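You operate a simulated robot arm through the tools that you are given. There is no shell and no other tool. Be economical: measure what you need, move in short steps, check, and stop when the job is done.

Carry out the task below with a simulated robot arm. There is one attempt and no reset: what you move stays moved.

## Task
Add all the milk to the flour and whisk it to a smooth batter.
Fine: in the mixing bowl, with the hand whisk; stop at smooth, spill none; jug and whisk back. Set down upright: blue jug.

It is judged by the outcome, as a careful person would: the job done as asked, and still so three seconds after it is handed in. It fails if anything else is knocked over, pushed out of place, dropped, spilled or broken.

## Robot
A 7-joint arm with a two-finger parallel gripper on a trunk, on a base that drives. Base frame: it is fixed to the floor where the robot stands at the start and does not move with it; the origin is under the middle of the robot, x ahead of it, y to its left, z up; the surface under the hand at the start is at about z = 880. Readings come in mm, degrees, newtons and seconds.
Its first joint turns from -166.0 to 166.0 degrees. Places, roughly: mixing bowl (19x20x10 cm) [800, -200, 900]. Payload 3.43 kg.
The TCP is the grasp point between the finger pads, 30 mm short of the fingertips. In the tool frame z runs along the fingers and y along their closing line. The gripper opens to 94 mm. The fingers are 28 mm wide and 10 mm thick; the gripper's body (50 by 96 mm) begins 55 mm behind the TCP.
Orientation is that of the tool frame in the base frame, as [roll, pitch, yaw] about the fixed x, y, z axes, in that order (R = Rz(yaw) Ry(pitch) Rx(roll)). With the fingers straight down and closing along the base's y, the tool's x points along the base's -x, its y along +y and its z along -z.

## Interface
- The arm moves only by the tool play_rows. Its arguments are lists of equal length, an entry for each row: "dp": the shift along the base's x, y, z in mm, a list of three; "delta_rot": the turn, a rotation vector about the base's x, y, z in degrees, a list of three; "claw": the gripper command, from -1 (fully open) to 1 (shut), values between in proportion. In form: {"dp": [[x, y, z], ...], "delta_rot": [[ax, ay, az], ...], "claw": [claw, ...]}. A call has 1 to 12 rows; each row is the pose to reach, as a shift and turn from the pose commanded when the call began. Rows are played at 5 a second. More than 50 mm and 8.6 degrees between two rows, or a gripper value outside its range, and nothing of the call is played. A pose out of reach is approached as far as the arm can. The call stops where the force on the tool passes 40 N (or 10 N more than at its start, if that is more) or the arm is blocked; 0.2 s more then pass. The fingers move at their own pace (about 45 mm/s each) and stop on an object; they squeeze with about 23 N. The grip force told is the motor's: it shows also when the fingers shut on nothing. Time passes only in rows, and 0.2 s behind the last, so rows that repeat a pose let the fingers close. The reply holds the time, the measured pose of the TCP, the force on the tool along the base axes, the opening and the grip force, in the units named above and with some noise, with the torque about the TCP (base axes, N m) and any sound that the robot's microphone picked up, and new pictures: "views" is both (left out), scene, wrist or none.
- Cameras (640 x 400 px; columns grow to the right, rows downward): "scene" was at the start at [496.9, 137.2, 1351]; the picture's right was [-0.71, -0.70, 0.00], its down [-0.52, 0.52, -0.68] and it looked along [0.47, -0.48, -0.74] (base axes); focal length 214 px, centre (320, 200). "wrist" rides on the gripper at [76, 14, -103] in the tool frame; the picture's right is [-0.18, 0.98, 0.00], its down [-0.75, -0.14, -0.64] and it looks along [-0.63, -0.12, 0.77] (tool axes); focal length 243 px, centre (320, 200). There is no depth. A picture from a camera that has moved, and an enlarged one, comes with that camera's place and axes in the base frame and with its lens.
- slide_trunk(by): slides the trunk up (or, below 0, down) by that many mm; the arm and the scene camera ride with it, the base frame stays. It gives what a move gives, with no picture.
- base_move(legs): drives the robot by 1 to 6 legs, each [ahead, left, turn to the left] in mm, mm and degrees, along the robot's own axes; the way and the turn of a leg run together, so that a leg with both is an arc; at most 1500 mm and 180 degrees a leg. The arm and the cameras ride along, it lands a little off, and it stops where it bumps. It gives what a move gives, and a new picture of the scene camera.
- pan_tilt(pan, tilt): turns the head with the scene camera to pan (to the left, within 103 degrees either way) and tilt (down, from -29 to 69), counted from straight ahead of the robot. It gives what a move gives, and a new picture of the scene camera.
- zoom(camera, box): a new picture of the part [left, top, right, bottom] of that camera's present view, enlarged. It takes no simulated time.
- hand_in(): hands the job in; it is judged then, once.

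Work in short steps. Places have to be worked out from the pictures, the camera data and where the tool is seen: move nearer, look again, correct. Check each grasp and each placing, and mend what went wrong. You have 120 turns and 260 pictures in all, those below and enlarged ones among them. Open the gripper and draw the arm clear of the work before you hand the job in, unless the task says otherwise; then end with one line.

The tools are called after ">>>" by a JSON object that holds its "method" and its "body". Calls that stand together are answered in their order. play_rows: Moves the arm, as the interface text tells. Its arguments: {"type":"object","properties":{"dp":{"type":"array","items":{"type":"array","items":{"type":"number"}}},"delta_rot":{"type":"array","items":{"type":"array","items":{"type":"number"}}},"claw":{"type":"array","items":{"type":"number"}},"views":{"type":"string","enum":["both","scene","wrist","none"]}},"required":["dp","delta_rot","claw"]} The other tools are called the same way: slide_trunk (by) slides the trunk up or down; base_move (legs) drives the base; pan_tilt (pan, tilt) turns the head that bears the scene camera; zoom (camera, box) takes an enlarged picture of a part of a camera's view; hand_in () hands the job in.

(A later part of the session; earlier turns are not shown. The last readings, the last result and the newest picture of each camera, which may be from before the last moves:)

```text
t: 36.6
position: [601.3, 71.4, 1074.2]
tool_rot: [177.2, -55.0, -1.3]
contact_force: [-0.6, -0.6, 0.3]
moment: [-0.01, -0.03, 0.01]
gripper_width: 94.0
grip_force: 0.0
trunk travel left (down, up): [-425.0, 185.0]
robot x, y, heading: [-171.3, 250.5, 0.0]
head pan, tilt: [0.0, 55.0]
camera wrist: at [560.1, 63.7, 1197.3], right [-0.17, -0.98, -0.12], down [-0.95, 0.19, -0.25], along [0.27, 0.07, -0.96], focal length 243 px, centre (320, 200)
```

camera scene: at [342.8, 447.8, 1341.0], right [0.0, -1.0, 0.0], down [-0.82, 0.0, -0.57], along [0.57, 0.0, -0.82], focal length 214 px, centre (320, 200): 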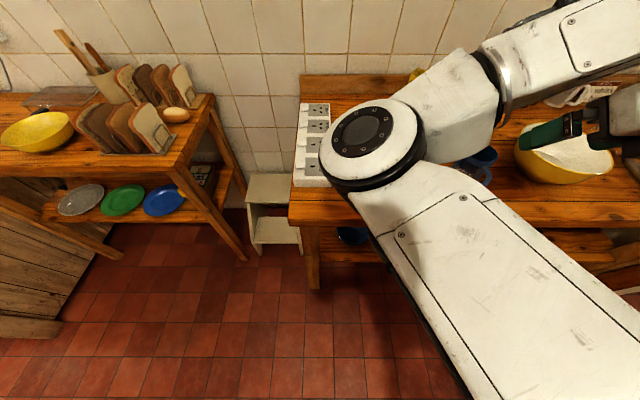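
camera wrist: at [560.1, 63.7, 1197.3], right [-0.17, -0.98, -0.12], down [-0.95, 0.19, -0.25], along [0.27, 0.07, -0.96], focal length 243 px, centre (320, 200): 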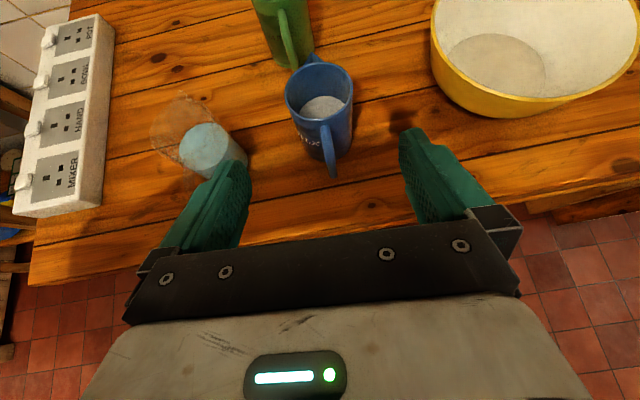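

>>> {"method": "zoom", "body": {"camera": "wrist", "box": [240, 40, 400, 200]}}

```text
2.50 times, centred on (320, 120) of wrist
camera zoom: at [560.1, 63.7, 1197.3], right [-0.17, -0.98, -0.12], down [-0.95, 0.19, -0.25], along [0.27, 0.07, -0.96], focal length 606 px, centre (320, 400)
```

zoom: 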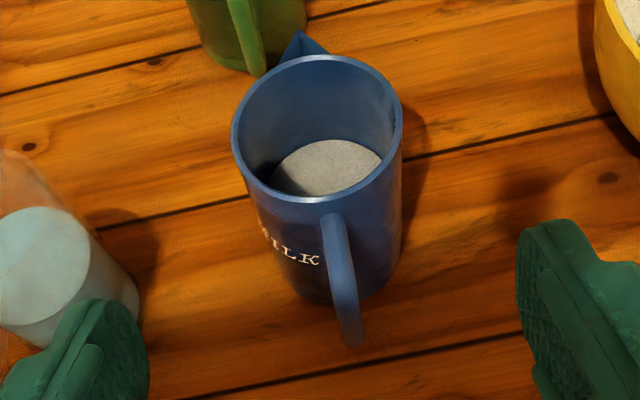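

Handle top sits just under the rim (~973), so I aim the grip high: TCP [728,61.5,972] at 35° down, palm just above the handle. First the standoff along that line.

>>> {"method": "play_rows", "body": {"dp": [[20, -2, -18], [40, -4, -36], [61, -6.5, -56]], "delta_rot": [[0.8, 0, 0.3], [1.6, 0, 0.6], [1.6, 0, 0.6]], "claw": [-1, -1, -1], "views": "wrist"}}

```text
t: 37.4
position: [662.7, 66.9, 1018.6]
tool_rot: [-179.8, -54.9, -3.0]
contact_force: [-0.1, 1.2, 0.5]
moment: [0.02, -0.01, 0.03]
gripper_width: 94.0
grip_force: 0.2
trunk travel left (down, up): [-425.0, 185.0]
robot x, y, heading: [-167.2, 250.6, 0.1]
head pan, tilt: [0.0, 55.0]
camera wrist: at [622.3, 53.8, 1141.7], right [-0.16, -0.98, -0.15], down [-0.95, 0.19, -0.25], along [0.27, 0.1, -0.96], focal length 243 px, centre (320, 200)
```

wrist: 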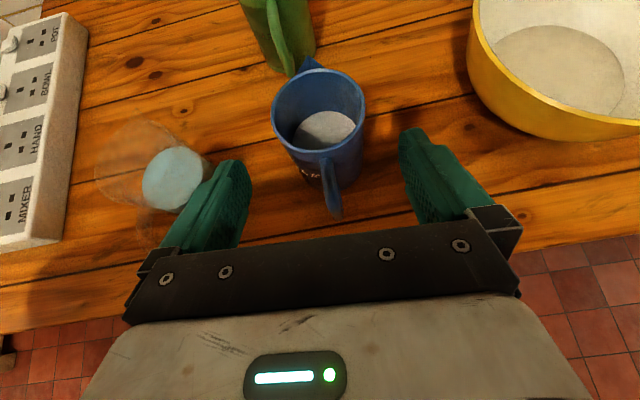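

Rim reads [738,61]. Advance along the tool line, most of the way.

>>> {"method": "play_rows", "body": {"dp": [[16, -1, -11], [32, -2, -22], [47, -3, -33]], "delta_rot": [[0, 0, 0], [0, 0, 0], [0, 0, 0]], "claw": [-1, -1, -1], "views": "wrist"}}

>>> {"method": "zoom", "body": {"camera": "scene", "box": [420, 110, 560, 230]}}

```text
t: 38.2
position: [709.5, 61.8, 985.6]
tool_rot: [-179.9, -54.9, -3.2]
contact_force: [0.0, -0.3, 0.1]
moment: [0.02, 0.0, 0.0]
gripper_width: 94.1
grip_force: 0.2
trunk travel left (down, up): [-425.0, 185.0]
robot x, y, heading: [-168.7, 250.7, 0.2]
head pan, tilt: [0.0, 55.0]
camera wrist: at [669.2, 50.2, 1108.0], right [-0.16, -0.98, -0.15], down [-0.95, 0.19, -0.25], along [0.27, 0.1, -0.96], focal length 243 px, centre (320, 200)
```

wrist: 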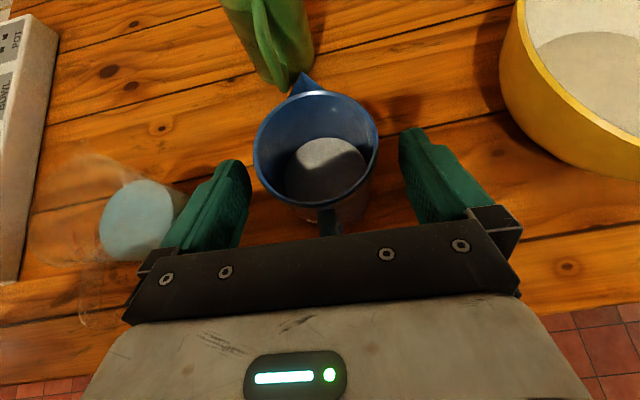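

```text
3.33 times, centred on (490, 170) of scene
camera zoom: at [342.7, 447.9, 1341.0], right [0.0, -1.0, 0.0], down [-0.82, 0.0, -0.57], along [0.57, 0.0, -0.82], focal length 715 px, centre (-247, 300)
```

zoom: 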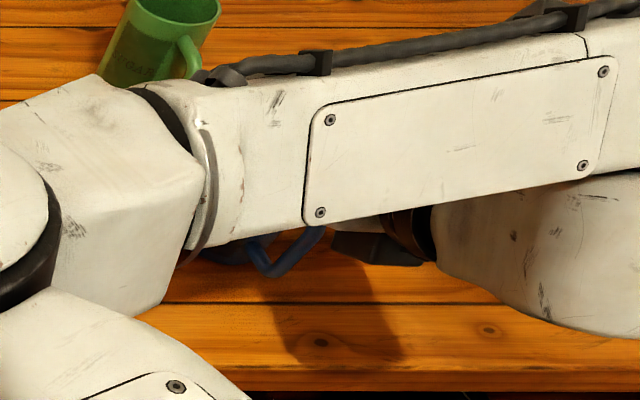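

Jug is slightly left of the finger centre; I finish the last 20 mm with a 3 mm correction to the left.

>>> {"method": "play_rows", "body": {"dp": [[3, 3, -2], [12, 3, -8], [20, 3, -13]], "delta_rot": [[0, 0, 0], [0, 0, 0], [0, 0, 0]], "claw": [-1, -1, -1], "views": "wrist"}}

```text
t: 39.0
position: [730.0, 67.3, 972.7]
tool_rot: [-179.9, -54.7, -3.1]
contact_force: [-0.3, 0.7, -0.5]
moment: [0.01, -0.01, 0.01]
gripper_width: 94.0
grip_force: 0.1
trunk travel left (down, up): [-425.0, 185.0]
robot x, y, heading: [-165.8, 251.5, 0.1]
head pan, tilt: [0.0, 55.0]
camera wrist: at [689.4, 54.9, 1094.7], right [-0.16, -0.98, -0.15], down [-0.95, 0.19, -0.25], along [0.27, 0.1, -0.96], focal length 243 px, centre (320, 200)
```

wrist: 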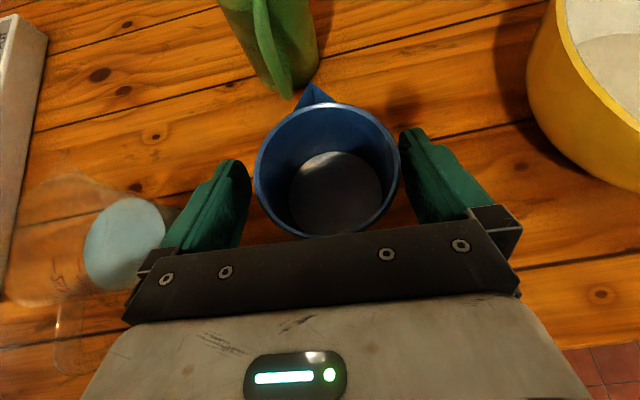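

Jug sits between the pads with no contact. Closing the gripper.

>>> {"method": "play_rows", "body": {"dp": [[0, 0, 0], [0, 0, 0], [0, 0, 0], [0, 0, 0], [0, 0, 0]], "delta_rot": [[0, 0, 0], [0, 0, 0], [0, 0, 0], [0, 0, 0], [0, 0, 0]], "claw": [-0.5, 0, 0.5, 1, 1], "views": "wrist"}}

```text
t: 40.2
position: [730.2, 66.4, 972.7]
tool_rot: [-180.0, -54.9, -3.1]
contact_force: [-0.8, -0.7, 0.4]
moment: [-0.15, 0.0, -0.01]
gripper_width: 67.0
grip_force: 22.5
trunk travel left (down, up): [-425.0, 185.0]
robot x, y, heading: [-168.9, 255.8, 0.1]
head pan, tilt: [0.0, 55.0]
camera wrist: at [689.4, 54.9, 1094.8], right [-0.16, -0.98, -0.15], down [-0.95, 0.19, -0.25], along [0.27, 0.1, -0.96], focal length 243 px, centre (320, 200)
```

wrist: 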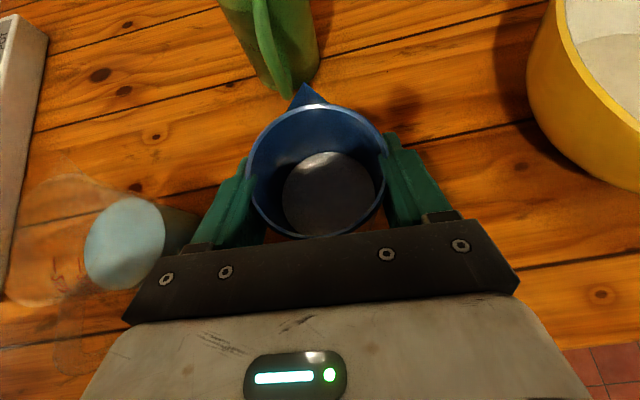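

Gripped at 67 mm. I lift gently and check.

>>> {"method": "play_rows", "body": {"dp": [[0, 0, 8], [0, 0, 20], [0, 0, 35]], "delta_rot": [[0, 0, 0], [0, 0, 0], [0, 0, 0]], "claw": [1, 1, 1], "views": "both"}}

```text
t: 41.0
position: [729.2, 68.5, 1007.4]
tool_rot: [-179.9, -54.9, -3.1]
contact_force: [0.3, 0.2, 1.8]
moment: [-0.13, -0.09, 0.01]
gripper_width: 61.4
grip_force: 23.3
trunk travel left (down, up): [-425.0, 185.0]
robot x, y, heading: [-167.6, 255.1, 0.0]
head pan, tilt: [0.0, 55.0]
camera scene: at [342.7, 448.0, 1341.0], right [0.0, -1.0, 0.0], down [-0.82, 0.0, -0.57], along [0.57, 0.0, -0.82], focal length 214 px, centre (320, 200)
camera wrist: at [690.0, 55.5, 1130.7], right [-0.16, -0.98, -0.15], down [-0.95, 0.19, -0.25], along [0.27, 0.1, -0.96], focal length 243 px, centre (320, 200)
```

scene: 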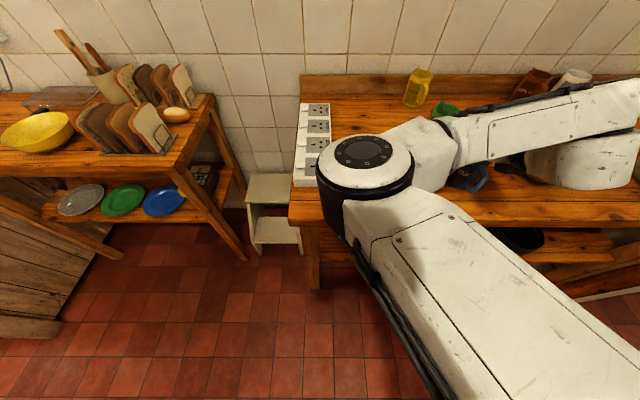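
wrist: 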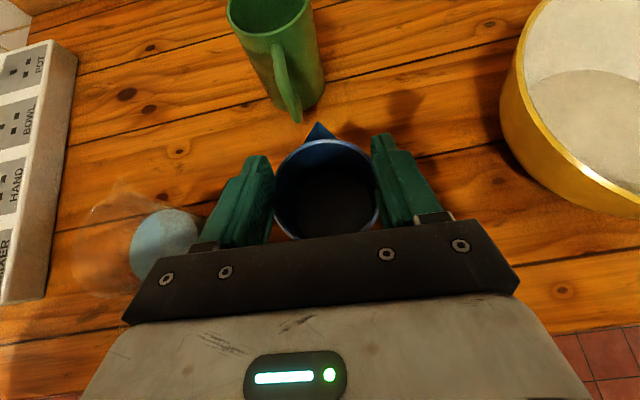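

The width shrank and the rim stayed on the table: the fingers slid up rather than lifting. I open and look at the jug closely.

>>> {"method": "play_rows", "body": {"dp": [[0, 0, 0], [0, 0, 0], [0, 0, 0]], "delta_rot": [[0, 0, 0], [0, 0, 0], [0, 0, 0]], "claw": [0, -0.5, -1], "views": "wrist"}}

>>> {"method": "zoom", "body": {"camera": "wrist", "box": [200, 80, 440, 260]}}

```text
t: 41.8
position: [729.9, 67.7, 1009.0]
tool_rot: [179.9, -54.9, -3.1]
contact_force: [0.6, 0.0, 0.7]
moment: [0.0, 0.01, -0.03]
gripper_width: 94.1
grip_force: 0.0
trunk travel left (down, up): [-425.0, 185.0]
robot x, y, heading: [-168.5, 248.5, 0.4]
head pan, tilt: [0.0, 55.0]
camera wrist: at [689.7, 55.2, 1130.1], right [-0.16, -0.98, -0.15], down [-0.95, 0.19, -0.25], along [0.27, 0.1, -0.96], focal length 243 px, centre (320, 200)
```

wrist: 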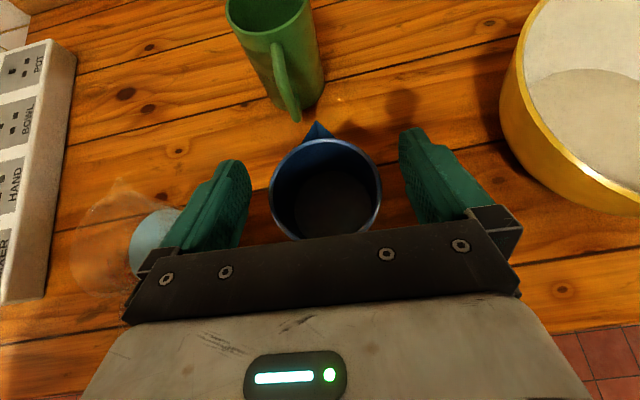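

```text
2.22 times, centred on (320, 170) of wrist
camera zoom: at [689.7, 55.2, 1130.1], right [-0.16, -0.98, -0.15], down [-0.95, 0.19, -0.25], along [0.27, 0.1, -0.96], focal length 539 px, centre (320, 267)
```

zoom: 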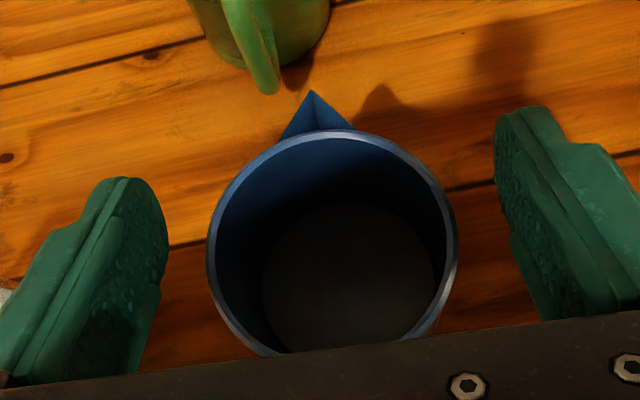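

The jug stands fine at ≈[735,66], rim ~985. I'll regrip deeper: steeper hand (55° down), palm above the rim and pads across the full body. First raise and re-aim.

>>> {"method": "play_rows", "body": {"dp": [[-10, 0, 15], [-30, 1, 25], [-52, 2, 25], [-52, 2, 25]], "delta_rot": [[0, 0, 0], [0, 7, 0], [0, 14, 0], [0, 20, 0]], "claw": [-1, -1, -1, -1], "views": "wrist"}}

```text
t: 42.8
position: [677.3, 68.1, 1032.8]
tool_rot: [178.8, -34.8, -2.3]
contact_force: [-0.7, 0.2, 0.3]
moment: [0.01, -0.03, 0.03]
gripper_width: 94.1
grip_force: 0.1
trunk travel left (down, up): [-425.0, 185.0]
robot x, y, heading: [-168.2, 253.6, 0.4]
head pan, tilt: [0.0, 55.0]
camera wrist: at [680.9, 56.1, 1161.9], right [-0.2, -0.98, -0.09], down [-0.98, 0.19, 0.09], along [-0.07, 0.1, -0.99], focal length 243 px, centre (320, 200)
```

wrist: 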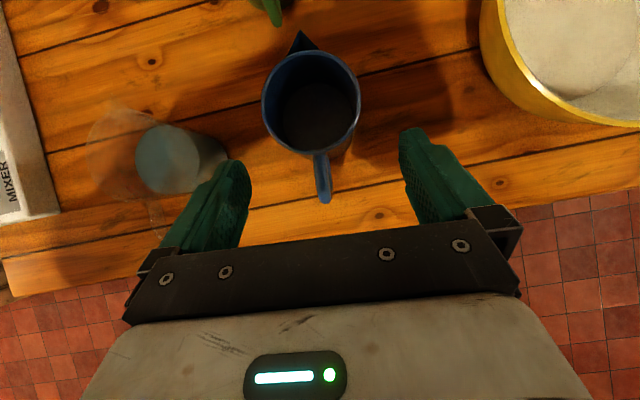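

Clear view: rim centre [737,66], Ø≈71, handle to x≈666. Descend along the tool axis two thirds of the way.

>>> {"method": "play_rows", "body": {"dp": [[13, 0, -18], [26, 0, -36], [38, -1, -52]], "delta_rot": [[0.6, 0, 0.3], [0.6, 0, 0.3], [0.6, 0, 0.3]], "claw": [-1, -1, -1], "views": "wrist"}}

```text
t: 43.6
position: [716.6, 67.0, 979.7]
tool_rot: [179.5, -35.0, -2.3]
contact_force: [0.0, 0.1, 0.3]
moment: [0.0, -0.03, -0.01]
gripper_width: 93.9
grip_force: 0.1
trunk travel left (down, up): [-425.0, 185.0]
robot x, y, heading: [-169.4, 253.2, 0.2]
head pan, tilt: [0.0, 55.0]
camera wrist: at [719.9, 54.2, 1108.2], right [-0.2, -0.98, -0.1], down [-0.98, 0.19, 0.09], along [-0.07, 0.12, -0.99], focal length 243 px, centre (320, 200)
```

wrist: 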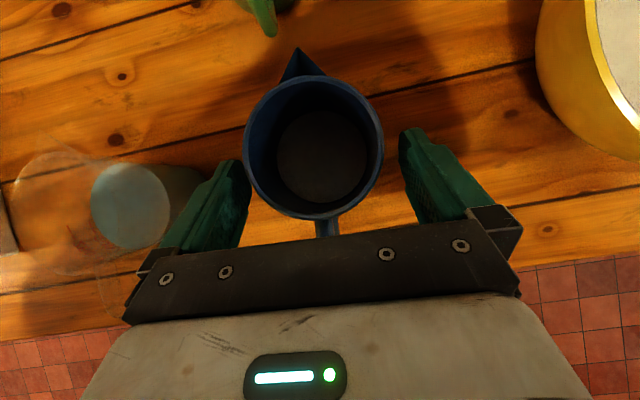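

Jug sits slightly left; shift hand 5 mm left then go down the remaining 28 mm.

>>> {"method": "play_rows", "body": {"dp": [[0, 5, 0], [8, 5, -11], [15, 5, -21], [20, 5, -28]], "delta_rot": [[0, 0, 0], [0, 0, 0], [0, 0, 0], [0, 0, 0]], "claw": [-1, -1, -1, -1], "views": "wrist"}}

```text
t: 44.6
position: [735.0, 71.6, 951.9]
tool_rot: [179.5, -34.8, -2.3]
contact_force: [-0.1, -0.4, -0.2]
moment: [0.0, -0.01, 0.01]
gripper_width: 93.8
grip_force: 0.1
trunk travel left (down, up): [-425.0, 185.0]
robot x, y, heading: [-169.5, 249.1, 0.5]
head pan, tilt: [0.0, 55.0]
camera wrist: at [738.8, 59.2, 1081.0], right [-0.19, -0.98, -0.1], down [-0.98, 0.19, 0.1], along [-0.07, 0.11, -0.99], focal length 243 px, centre (320, 200)
```

wrist: 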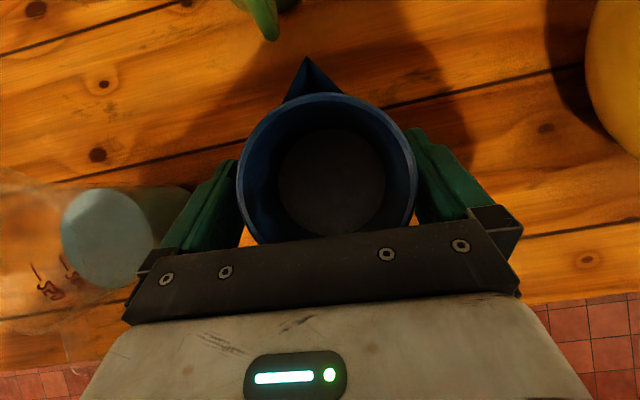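

In place without contact. Close and hold.

>>> {"method": "play_rows", "body": {"dp": [[0, 0, 0], [0, 0, 0], [0, 0, 0], [0, 0, 0], [0, 0, 0]], "delta_rot": [[0, 0, 0], [0, 0, 0], [0, 0, 0], [0, 0, 0], [0, 0, 0]], "claw": [0, 1, 1, 1, 1], "views": "none"}}

>>> {"method": "play_rows", "body": {"dp": [[0, 0, 3], [0, 0, 6]], "delta_rot": [[0, 0, 0], [0, 0, 0]], "claw": [1, 1], "views": "wrist"}}

```text
t: 45.8
position: [735.2, 72.7, 952.9]
tool_rot: [179.4, -34.9, -2.3]
contact_force: [-0.7, -0.5, -0.2]
moment: [0.0, 0.04, 0.02]
gripper_width: 66.7
grip_force: 22.9
trunk travel left (down, up): [-425.0, 185.0]
robot x, y, heading: [-171.3, 253.5, 0.2]
head pan, tilt: [0.0, 55.0]
```

```text
t: 46.4
position: [734.6, 71.8, 957.4]
tool_rot: [179.3, -34.8, -2.3]
contact_force: [-0.6, 0.1, -2.2]
moment: [0.01, -0.02, -0.02]
gripper_width: 66.7
grip_force: 22.7
trunk travel left (down, up): [-425.0, 185.0]
robot x, y, heading: [-167.1, 253.9, 0.4]
head pan, tilt: [0.0, 55.0]
camera wrist: at [738.9, 59.4, 1087.1], right [-0.2, -0.98, -0.1], down [-0.98, 0.19, 0.1], along [-0.07, 0.11, -0.99], focal length 243 px, centre (320, 200)
```

wrist: 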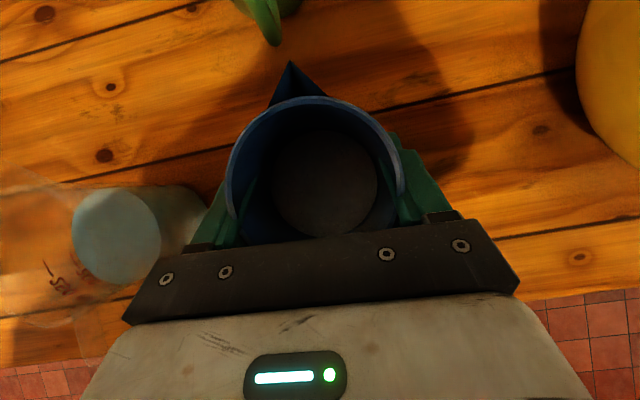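

Width constant 66.7, the rim moves along with the hand and force shows −2 N: it's lifting. Lift further, in small steps.

>>> {"method": "play_rows", "body": {"dp": [[0, 0, 5], [0, 0, 12], [0, 0, 20]], "delta_rot": [[0, 0, 0], [0, 0, 0], [0, 0, 0]], "claw": [1, 1, 1], "views": "both"}}

```text
t: 47.2
position: [734.6, 71.5, 977.3]
tool_rot: [179.5, -34.8, -2.3]
contact_force: [0.1, 0.1, -3.3]
moment: [0.01, -0.02, 0.01]
gripper_width: 66.7
grip_force: 22.7
trunk travel left (down, up): [-425.0, 185.0]
robot x, y, heading: [-173.7, 255.7, 0.3]
head pan, tilt: [0.0, 55.0]
camera scene: at [342.9, 447.9, 1340.9], right [0.0, -1.0, 0.0], down [-0.82, 0.0, -0.57], along [0.57, 0.0, -0.82], focal length 214 px, centre (320, 200)
camera wrist: at [738.6, 58.7, 1106.8], right [-0.19, -0.98, -0.1], down [-0.98, 0.19, 0.09], along [-0.07, 0.11, -0.99], focal length 243 px, centre (320, 200)
```

scene: 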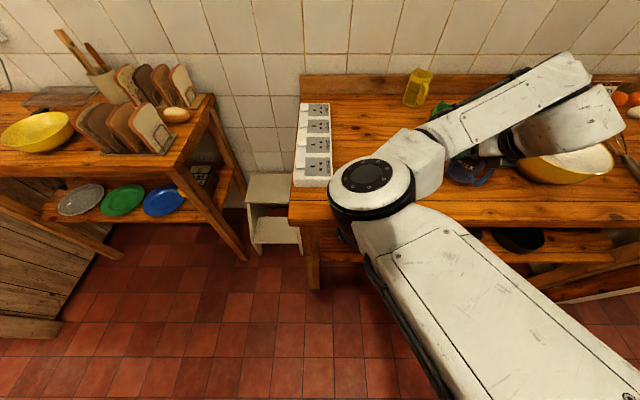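
wrist: 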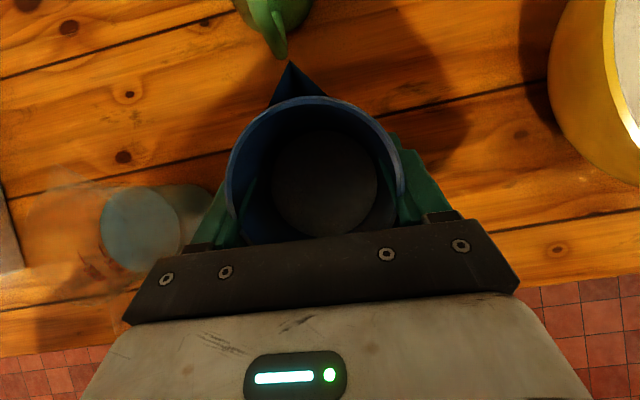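

Firm lift, ~3.3 N. Now raise to ~1090 and draw back slowly, keeping it level.

>>> {"method": "play_rows", "body": {"dp": [[0, 0, 25], [-5, 0, 50], [-20, 0, 75], [-45, 0, 95], [-75, 0, 110], [-105, 0, 115], [-135, 0, 115], [-150, 0, 115]], "delta_rot": [[0, 0, 0], [0, 0, 0], [0, 0, 0], [0, 0, 0], [0, 0, 0], [0, 0, 0], [0, 0, 0], [0, 0, 0]], "claw": [1, 1, 1, 1, 1, 1, 1, 1], "views": "wrist"}}

```text
t: 49.0
position: [585.9, 71.3, 1094.9]
tool_rot: [179.5, -34.8, -2.2]
contact_force: [-0.3, 0.8, -2.8]
moment: [0.02, -0.07, 0.0]
gripper_width: 66.6
grip_force: 23.2
trunk travel left (down, up): [-425.0, 185.0]
robot x, y, heading: [-169.2, 250.5, 0.1]
head pan, tilt: [0.0, 55.0]
camera wrist: at [588.5, 58.0, 1223.2], right [-0.19, -0.98, -0.1], down [-0.98, 0.18, 0.09], along [-0.07, 0.11, -0.99], focal length 243 px, centre (320, 200)
```

wrist: 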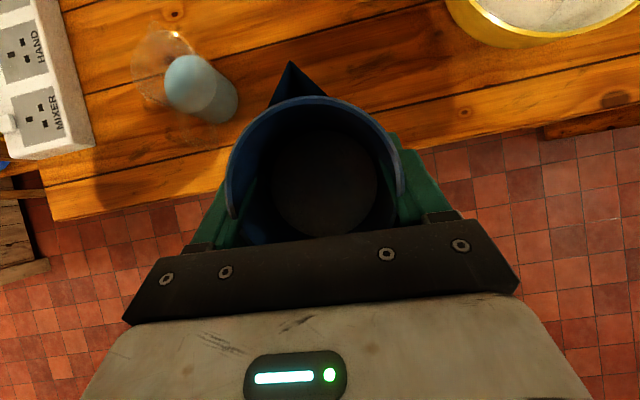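

Jug is steady in the grip. Drive to the pouring stance; target TCP ≈[705,-170].

>>> {"method": "base_move", "body": {"legs": [[0, -240, 0], [115, 0, 0]]}}

>>> {"method": "pan_tilt", "body": {"pan": -40, "tilt": 50}}

>>> {"method": "zoom", "body": {"camera": "wrist", "box": [0, 0, 640, 400]}}

```text
t: 51.6
position: [700.7, -167.6, 1093.9]
tool_rot: [179.5, -34.9, -2.2]
contact_force: [0.2, -0.4, -3.4]
moment: [0.02, -0.02, 0.0]
gripper_width: 67.0
grip_force: 23.1
trunk travel left (down, up): [-425.0, 185.0]
robot x, y, heading: [-55.9, 14.3, 0.1]
head pan, tilt: [0.0, 55.0]
camera scene: at [458.4, 208.8, 1341.0], right [0.0, -1.0, 0.0], down [-0.82, 0.0, -0.57], along [0.57, 0.0, -0.82], focal length 214 px, centre (320, 200)
```

scene: 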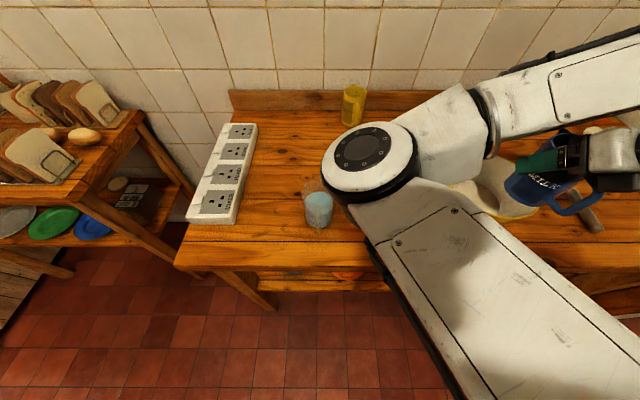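

```text
t: 52.6
position: [700.4, -167.2, 1094.4]
tool_rot: [179.5, -34.9, -2.3]
contact_force: [-0.7, 0.6, -3.3]
moment: [-0.02, 0.0, -0.02]
gripper_width: 66.5
grip_force: 22.7
trunk travel left (down, up): [-425.0, 185.0]
robot x, y, heading: [-56.2, 15.5, 0.3]
head pan, tilt: [-40.0, 50.0]
camera scene: at [445.7, 159.3, 1347.5], right [-0.64, -0.77, 0.0], down [-0.59, 0.49, -0.64], along [0.49, -0.41, -0.77], focal length 214 px, centre (320, 200)
```

scene: 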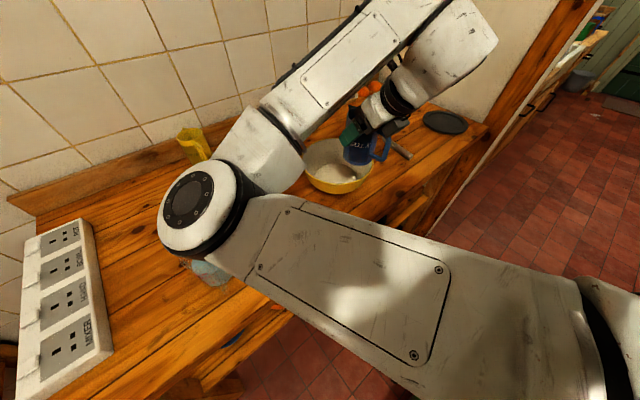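

```text
1.00 times, centred on (320, 200) of wrist (not enlarged: the box is as wide or as high as the picture)
camera zoom: at [704.5, -181.3, 1223.1], right [-0.2, -0.98, -0.1], down [-0.98, 0.19, 0.1], along [-0.07, 0.11, -0.99], focal length 243 px, centre (320, 200)
```

zoom: 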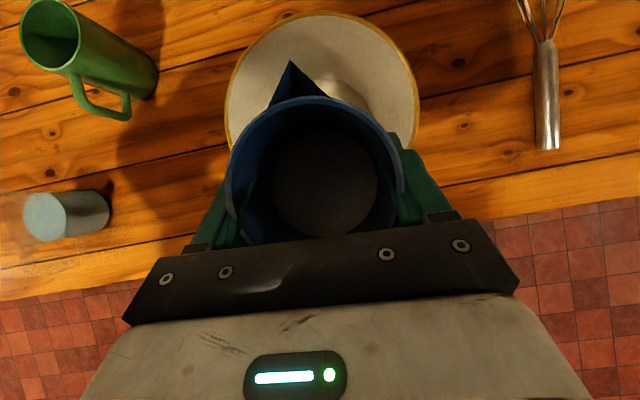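

Everything lines up: spout over the bowl (centre ≈[770,-173]). Start tilting to 40°, with the spout held over the bowl.

>>> {"method": "play_rows", "body": {"dp": [[-5, 0, -5], [-10, 0, -10], [-13, 0, -15], [-14, 0, -20], [-14, 0, -24]], "delta_rot": [[0.4, 8, 0], [0.8, 16, 0], [1.2, 24, 0], [1.6, 32, 0], [2, 40, 0]], "claw": [1, 1, 1, 1, 1], "views": "both"}}

```text
t: 53.8
position: [687.0, -169.0, 1070.1]
tool_rot: [179.9, 5.3, -2.3]
contact_force: [-0.3, -0.1, -2.7]
moment: [0.02, -0.07, -0.03]
gripper_width: 66.8
grip_force: 23.4
trunk travel left (down, up): [-425.0, 185.0]
robot x, y, heading: [-54.0, 14.5, 0.2]
head pan, tilt: [-40.0, 50.0]
camera scene: at [445.6, 159.3, 1347.5], right [-0.64, -0.77, 0.0], down [-0.59, 0.49, -0.64], along [0.49, -0.41, -0.77], focal length 214 px, centre (320, 200)
camera wrist: at [771.7, -186.0, 1166.4], right [-0.22, -0.97, 0.02], down [-0.68, 0.17, 0.71], along [-0.69, 0.15, -0.71], focal length 243 px, centre (320, 200)
```

scene: 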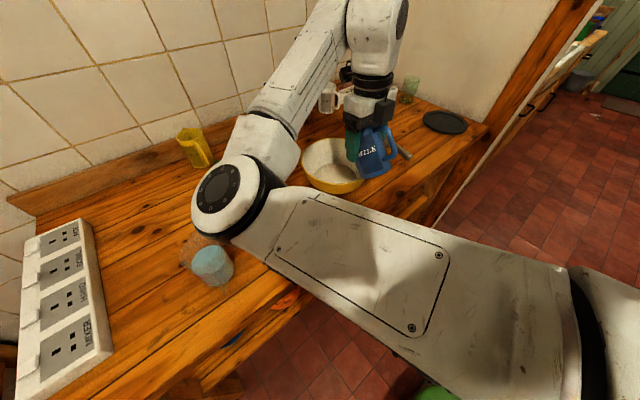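
wrist: 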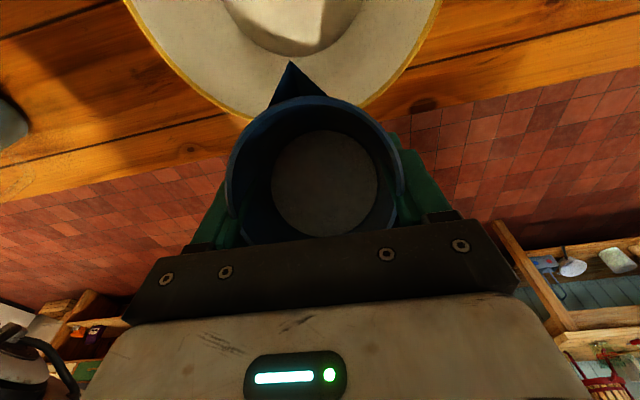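

>>> {"method": "zoom", "body": {"camera": "scene", "box": [270, 90, 470, 220]}}

```text
3.08 times, centred on (370, 155) of scene
camera zoom: at [445.6, 159.3, 1347.5], right [-0.64, -0.77, 0.0], down [-0.59, 0.49, -0.64], along [0.49, -0.41, -0.77], focal length 660 px, centre (166, 338)
```

zoom: 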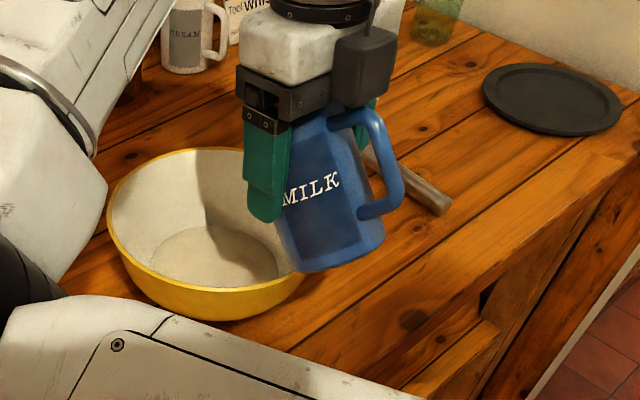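

Bowl's near edge is at x≈684, spout ≈750; I'll shift 12 mm forward and tilt on slowly to 64°.

>>> {"method": "play_rows", "body": {"dp": [[6, 0, -2], [10, 0, -4], [12, 0, -6], [13, 0, -8], [16, 0, -10], [18, 0, -12], [18, 0, -12], [18, 0, -12]], "delta_rot": [[0.2, 4, 0], [0.4, 8, 0], [0.6, 12, 0], [0.8, 16, 0], [1, 20, 0], [1.2, 24, 0], [1.2, 24, 0], [1.2, 24, 0]], "claw": [1, 1, 1, 1, 1, 1, 1, 1], "views": "both"}}

>>> {"method": "zoom", "body": {"camera": "scene", "box": [270, 90, 470, 220]}}

```text
t: 55.6
position: [704.3, -168.0, 1058.2]
tool_rot: [-179.9, 29.2, -2.3]
contact_force: [-0.4, -0.3, -3.0]
moment: [-0.01, -0.11, -0.02]
gripper_width: 66.9
grip_force: 23.0
trunk travel left (down, up): [-425.0, 185.0]
robot x, y, heading: [-54.9, 11.9, 0.3]
head pan, tilt: [-40.0, 50.0]
camera scene: at [445.7, 159.2, 1347.4], right [-0.64, -0.77, 0.0], down [-0.59, 0.49, -0.64], along [0.49, -0.41, -0.77], focal length 214 px, centre (320, 200)
camera wrist: at [820.9, -187.0, 1111.4], right [-0.2, -0.98, 0.09], down [-0.34, 0.15, 0.93], along [-0.92, 0.16, -0.36], focal length 243 px, centre (320, 200)
```

scene: 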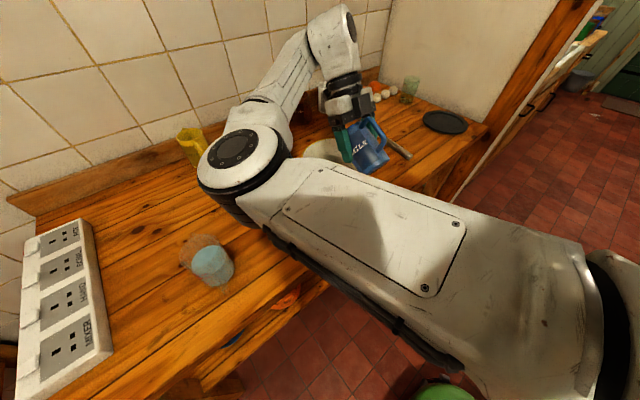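
wrist: 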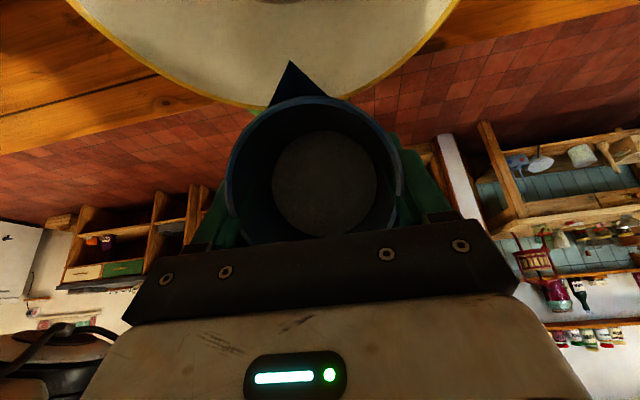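

```text
3.08 times, centred on (370, 155) of scene
camera zoom: at [445.7, 159.2, 1347.4], right [-0.64, -0.77, 0.0], down [-0.59, 0.49, -0.64], along [0.49, -0.41, -0.77], focal length 660 px, centre (166, 338)
```

zoom: 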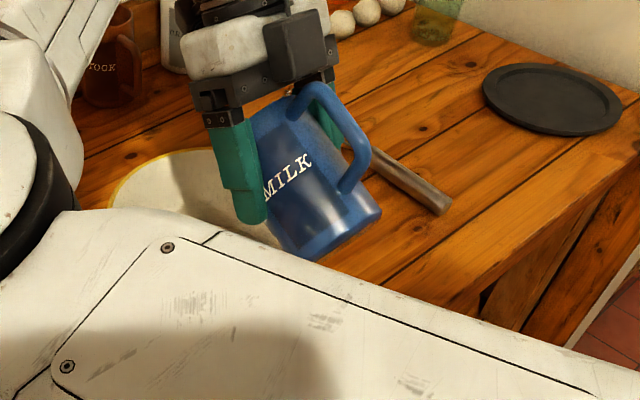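

Milk still in the jug. Continue to 88°, gradually with dwell.

>>> {"method": "play_rows", "body": {"dp": [[4, 0, -2], [7, 0, -3], [11, 0, -4], [14, 0, -4], [18, 0, -4], [22, 0, -4], [22, 0, -4], [22, 0, -4]], "delta_rot": [[0.2, 4, 0], [0.4, 8, 0], [0.6, 12, 0], [0.8, 16, 0], [1, 20, 0], [1.2, 24, 0], [1.2, 24, 0], [1.2, 24, 0]], "claw": [1, 1, 1, 1, 1, 1, 1, 1], "views": "both"}}

>>> {"method": "zoom", "body": {"camera": "scene", "box": [270, 90, 470, 220]}}

```text
t: 57.4
position: [727.1, -168.1, 1053.5]
tool_rot: [-179.5, 53.2, -2.0]
contact_force: [-0.1, 0.4, -2.9]
moment: [0.01, -0.08, 0.0]
gripper_width: 66.7
grip_force: 22.4
trunk travel left (down, up): [-425.0, 185.0]
robot x, y, heading: [-52.0, 18.5, -0.0]
head pan, tilt: [-40.0, 50.0]
camera scene: at [445.7, 159.2, 1347.5], right [-0.64, -0.77, 0.0], down [-0.59, 0.49, -0.64], along [0.49, -0.41, -0.77], focal length 214 px, centre (320, 200)
camera wrist: at [854.3, -186.7, 1055.1], right [-0.15, -0.98, 0.14], down [0.07, 0.13, 0.99], along [-0.99, 0.16, 0.05], focal length 243 px, centre (320, 200)
```

scene: 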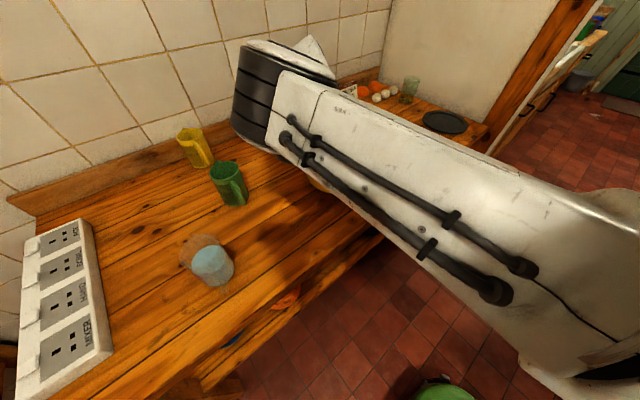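
wrist: 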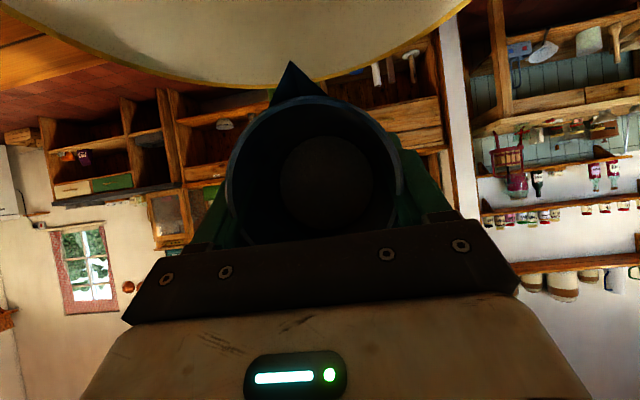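

```text
3.08 times, centred on (370, 155) of scene
camera zoom: at [445.7, 159.2, 1347.5], right [-0.64, -0.77, 0.0], down [-0.59, 0.49, -0.64], along [0.49, -0.41, -0.77], focal length 660 px, centre (166, 338)
```

zoom: 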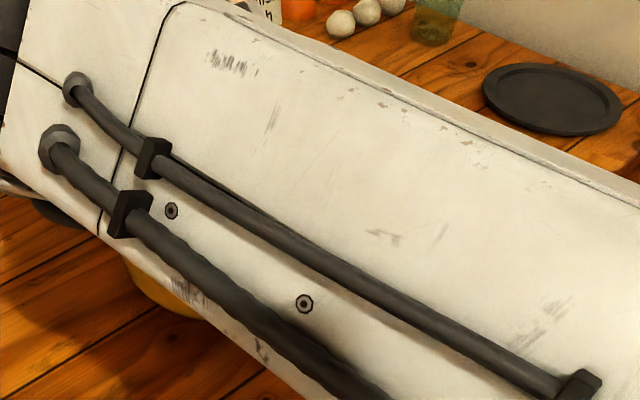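

>>> {"method": "zoom", "body": {"camera": "wrist", "box": [200, 40, 440, 250]}}

```text
1.90 times, centred on (320, 145) of wrist
camera zoom: at [854.3, -186.7, 1055.1], right [-0.15, -0.98, 0.14], down [0.07, 0.13, 0.99], along [-0.99, 0.16, 0.05], focal length 462 px, centre (320, 305)
```

zoom: 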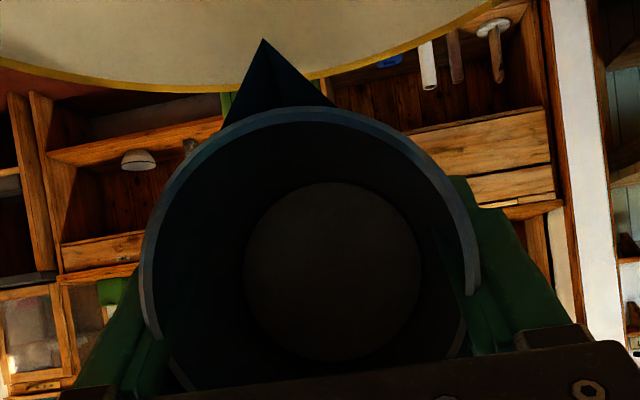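

The milk disc in the jug is shrinking (level dropping): it's pouring into the bowl. Tilt on to 104° and dwell.

>>> {"method": "play_rows", "body": {"dp": [[4, 0, 0], [8, 0, 1], [12, 0, 2], [17, 0, 3], [17, 0, 3], [17, 0, 3], [17, 0, 3], [17, 0, 3], [17, 0, 3], [17, 0, 3]], "delta_rot": [[0.2, 4, 0], [0.4, 8, 0], [0.6, 12, 0], [0.8, 16, 0], [0.8, 16, 0], [0.8, 16, 0], [0.8, 16, 0], [0.8, 16, 0], [0.8, 16, 0], [0.8, 16, 0]], "claw": [1, 1, 1, 1, 1, 1, 1, 1, 1, 1], "views": "wrist"}}

>>> {"method": "zoom", "body": {"camera": "wrist", "box": [200, 40, 440, 250]}}

```text
t: 59.6
position: [684.6, -160.3, 1044.7]
tool_rot: [-178.9, 69.1, -1.7]
contact_force: [-0.6, 0.4, -1.7]
moment: [-0.01, -0.05, 0.0]
gripper_width: 66.7
grip_force: 22.4
out of reach, approached as far as the arm can: row 2, 3, 4, 5, 6, 7, 8, 9, 10
trunk travel left (down, up): [-425.0, 185.0]
robot x, y, heading: [-52.6, 10.9, 0.3]
head pan, tilt: [-40.0, 50.0]
camera wrist: at [807.7, -179.0, 1011.6], right [-0.11, -0.98, 0.17], down [0.34, 0.12, 0.93], along [-0.94, 0.16, 0.32], focal length 243 px, centre (320, 200)
```

wrist: 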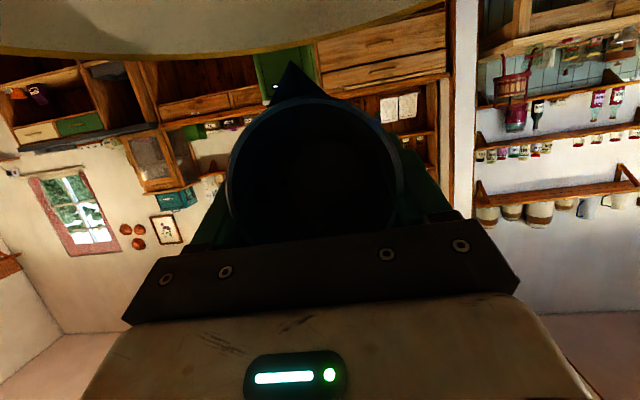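

```text
1.90 times, centred on (320, 145) of wrist
camera zoom: at [807.7, -179.0, 1011.6], right [-0.11, -0.98, 0.17], down [0.34, 0.12, 0.93], along [-0.94, 0.16, 0.32], focal length 462 px, centre (320, 305)
```

zoom: 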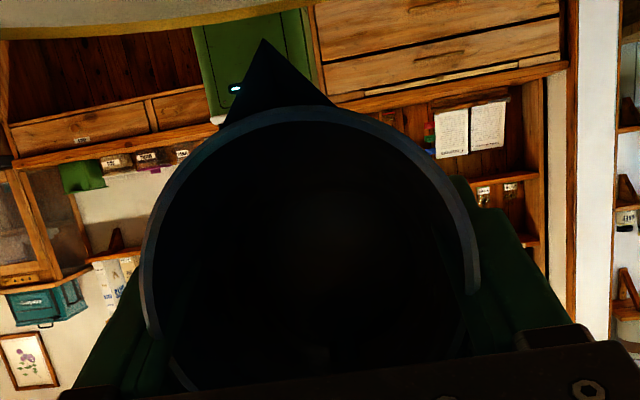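

The arm hit its reach limit and drew back a bit (spout still inside the rim), and weight fell from 2.9 to 1.7 N. I nudge the base 45 mm forward to re-centre the spout and let it drip.

>>> {"method": "base_move", "body": {"legs": [[45, 0, 0]]}}

>>> {"method": "play_rows", "body": {"dp": [[0, 0, 0], [0, 0, 0], [0, 0, 0], [0, 0, 0], [0, 0, 0], [0, 0, 0]], "delta_rot": [[0, 0, 0], [0, 0, 0], [0, 0, 0], [0, 0, 0], [0, 0, 0], [0, 0, 0]], "claw": [1, 1, 1, 1, 1, 1], "views": "wrist"}}

```text
t: 60.5
position: [731.4, -159.6, 1045.8]
tool_rot: [-179.1, 69.1, -1.5]
contact_force: [0.2, 0.0, -1.0]
moment: [0.0, -0.09, -0.02]
gripper_width: 66.6
grip_force: 23.4
trunk travel left (down, up): [-425.0, 185.0]
robot x, y, heading: [-9.5, 14.8, -0.0]
head pan, tilt: [-40.0, 50.0]
camera scene: at [490.5, 159.1, 1347.5], right [-0.64, -0.77, 0.0], down [-0.59, 0.49, -0.64], along [0.49, -0.41, -0.77], focal length 214 px, centre (320, 200)
```

scene: 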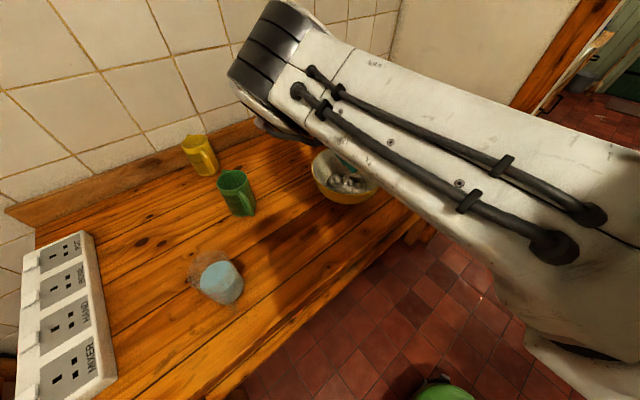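

```text
t: 61.9
position: [729.1, -160.5, 1045.2]
tool_rot: [-179.1, 69.1, -1.6]
contact_force: [0.2, 0.6, -1.8]
moment: [0.01, 0.01, -0.01]
gripper_width: 66.7
grip_force: 23.0
trunk travel left (down, up): [-425.0, 185.0]
robot x, y, heading: [-12.7, 14.8, 0.2]
head pan, tilt: [-40.0, 50.0]
camera wrist: at [852.6, -179.3, 1011.5], right [-0.11, -0.98, 0.17], down [0.34, 0.12, 0.93], along [-0.94, 0.16, 0.32], focal length 243 px, centre (320, 200)
```

wrist: 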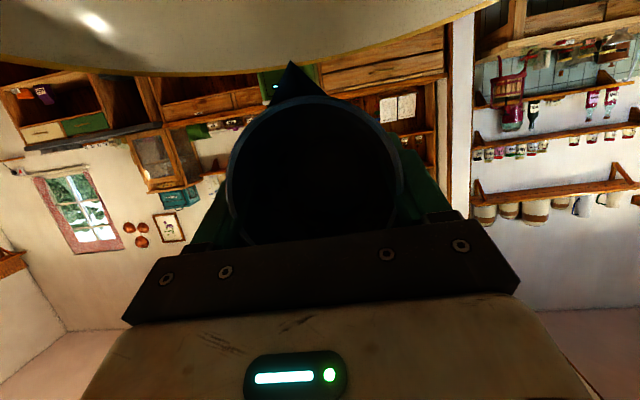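

Bowl now shows the wet, lumpy mix. I turn the jug back upright over the bowl.

>>> {"method": "play_rows", "body": {"dp": [[-8, 0, 2], [-15, 0, 4], [-22, 0, 6], [-28, 0, 8], [-33, 0, 10], [-37, 0, 15], [-40, 0, 20], [-42, 0, 25], [-42, 0, 30], [-42, 0, 35], [-42, 0, 40], [-42, 0, 45]], "delta_rot": [[-0.4, -8, 0], [-0.8, -16, 0], [-1.2, -24, 0], [-1.6, -32, 0], [-2, -40, 0], [-2.4, -48, 0], [-2.8, -56, 0], [-3.2, -64, 0], [-3.6, -72, 0], [-4, -80, 0], [-4.4, -88, 0], [-4.8, -96, 0]], "claw": [1, 1, 1, 1, 1, 1, 1, 1, 1, 1, 1, 1], "views": "both"}}

>>> {"method": "zoom", "body": {"camera": "wrist", "box": [200, 0, 440, 250]}}

>>> {"method": "zoom", "body": {"camera": "scene", "box": [260, 80, 480, 260]}}

```text
t: 64.5
position: [688.3, -160.4, 1090.3]
tool_rot: [179.5, -27.1, -2.3]
contact_force: [0.1, 0.0, -1.3]
moment: [-0.02, -0.01, -0.03]
gripper_width: 66.7
grip_force: 23.1
trunk travel left (down, up): [-425.0, 185.0]
robot x, y, heading: [-8.4, 15.2, 0.2]
head pan, tilt: [-40.0, 50.0]
camera scene: at [490.7, 159.2, 1347.5], right [-0.64, -0.77, 0.0], down [-0.59, 0.49, -0.64], along [0.49, -0.41, -0.77], focal length 214 px, centre (320, 200)
camera wrist: at [708.7, -174.4, 1217.7], right [-0.21, -0.98, -0.08], down [-0.96, 0.19, 0.23], along [-0.21, 0.12, -0.97], focal length 243 px, centre (320, 200)
```

scene: 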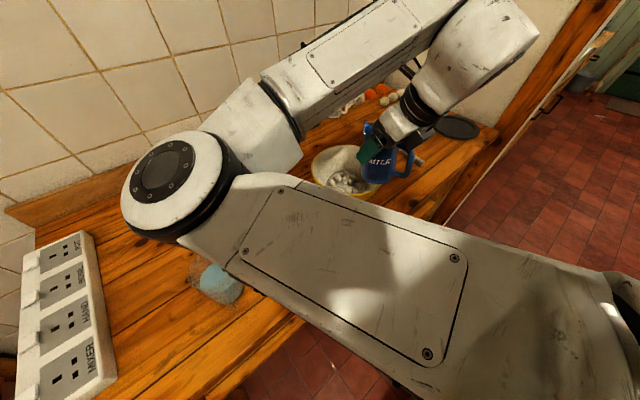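
wrist: 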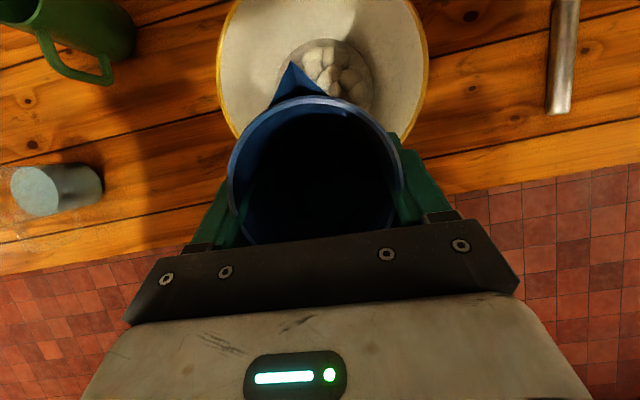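

```text
1.60 times, centred on (320, 125) of wrist
camera zoom: at [708.7, -174.4, 1217.7], right [-0.21, -0.98, -0.08], down [-0.96, 0.19, 0.23], along [-0.21, 0.12, -0.97], focal length 388 px, centre (320, 320)
```

zoom: 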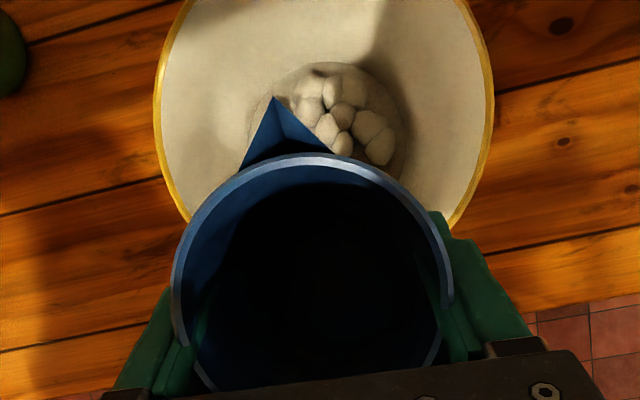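

```text
2.22 times, centred on (370, 170) of scene
camera zoom: at [490.7, 159.2, 1347.5], right [-0.64, -0.77, 0.0], down [-0.59, 0.49, -0.64], along [0.49, -0.41, -0.77], focal length 477 px, centre (209, 267)
```

zoom: 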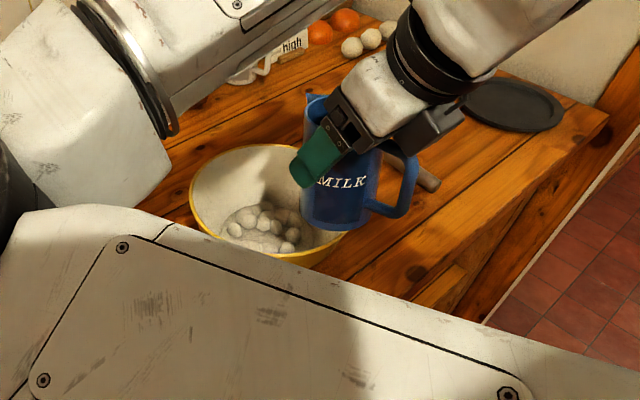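

Jug is empty, mix lumpy, no spill seen. Level the jug fully and drive back to the jug's place.

>>> {"method": "play_rows", "body": {"dp": [[0, 0, 10]], "delta_rot": [[-0.4, -7.8, 0]], "claw": [1], "views": "none"}}

>>> {"method": "base_move", "body": {"legs": [[-130, 0, 0], [0, 228, 0]]}}

>>> {"method": "zoom", "body": {"camera": "wrist", "box": [0, 0, 640, 400]}}

```text
t: 64.9
position: [687.9, -158.9, 1101.7]
tool_rot: [179.6, -34.8, -2.3]
contact_force: [0.3, 0.1, -1.7]
moment: [-0.01, -0.05, 0.0]
gripper_width: 67.1
grip_force: 23.3
trunk travel left (down, up): [-425.0, 185.0]
robot x, y, heading: [-9.1, 10.9, 0.3]
head pan, tilt: [-40.0, 50.0]
```

```text
t: 67.5
position: [558.2, 69.0, 1100.6]
tool_rot: [179.4, -34.9, -2.3]
contact_force: [0.5, 0.0, -1.7]
moment: [-0.02, -0.02, -0.02]
gripper_width: 66.9
grip_force: 23.4
trunk travel left (down, up): [-425.0, 185.0]
robot x, y, heading: [-140.5, 243.8, 0.1]
head pan, tilt: [-40.0, 50.0]
camera scene: at [360.8, 388.4, 1347.5], right [-0.64, -0.77, 0.0], down [-0.59, 0.49, -0.64], along [0.49, -0.41, -0.77], focal length 214 px, centre (320, 200)
```

scene: 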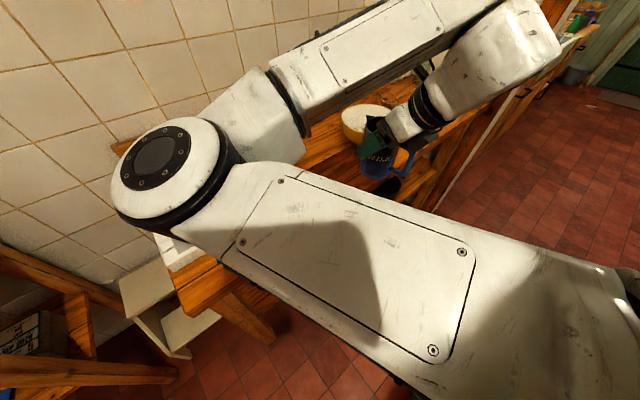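

```text
1.00 times, centred on (320, 200) of wrist (not enlarged: the box is as wide or as high as the picture)
camera zoom: at [561.6, 55.7, 1229.4], right [-0.2, -0.98, -0.1], down [-0.98, 0.19, 0.1], along [-0.08, 0.11, -0.99], focal length 243 px, centre (320, 200)
```

zoom: 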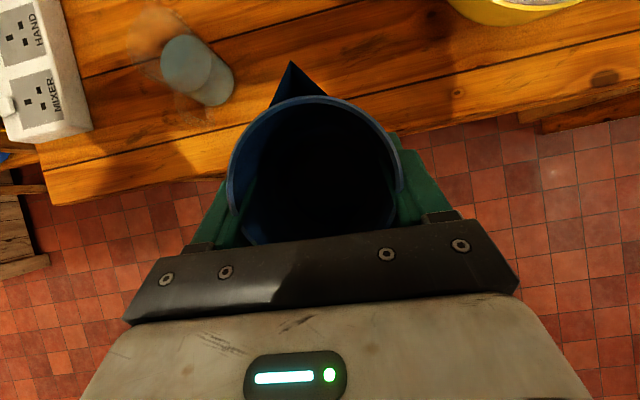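

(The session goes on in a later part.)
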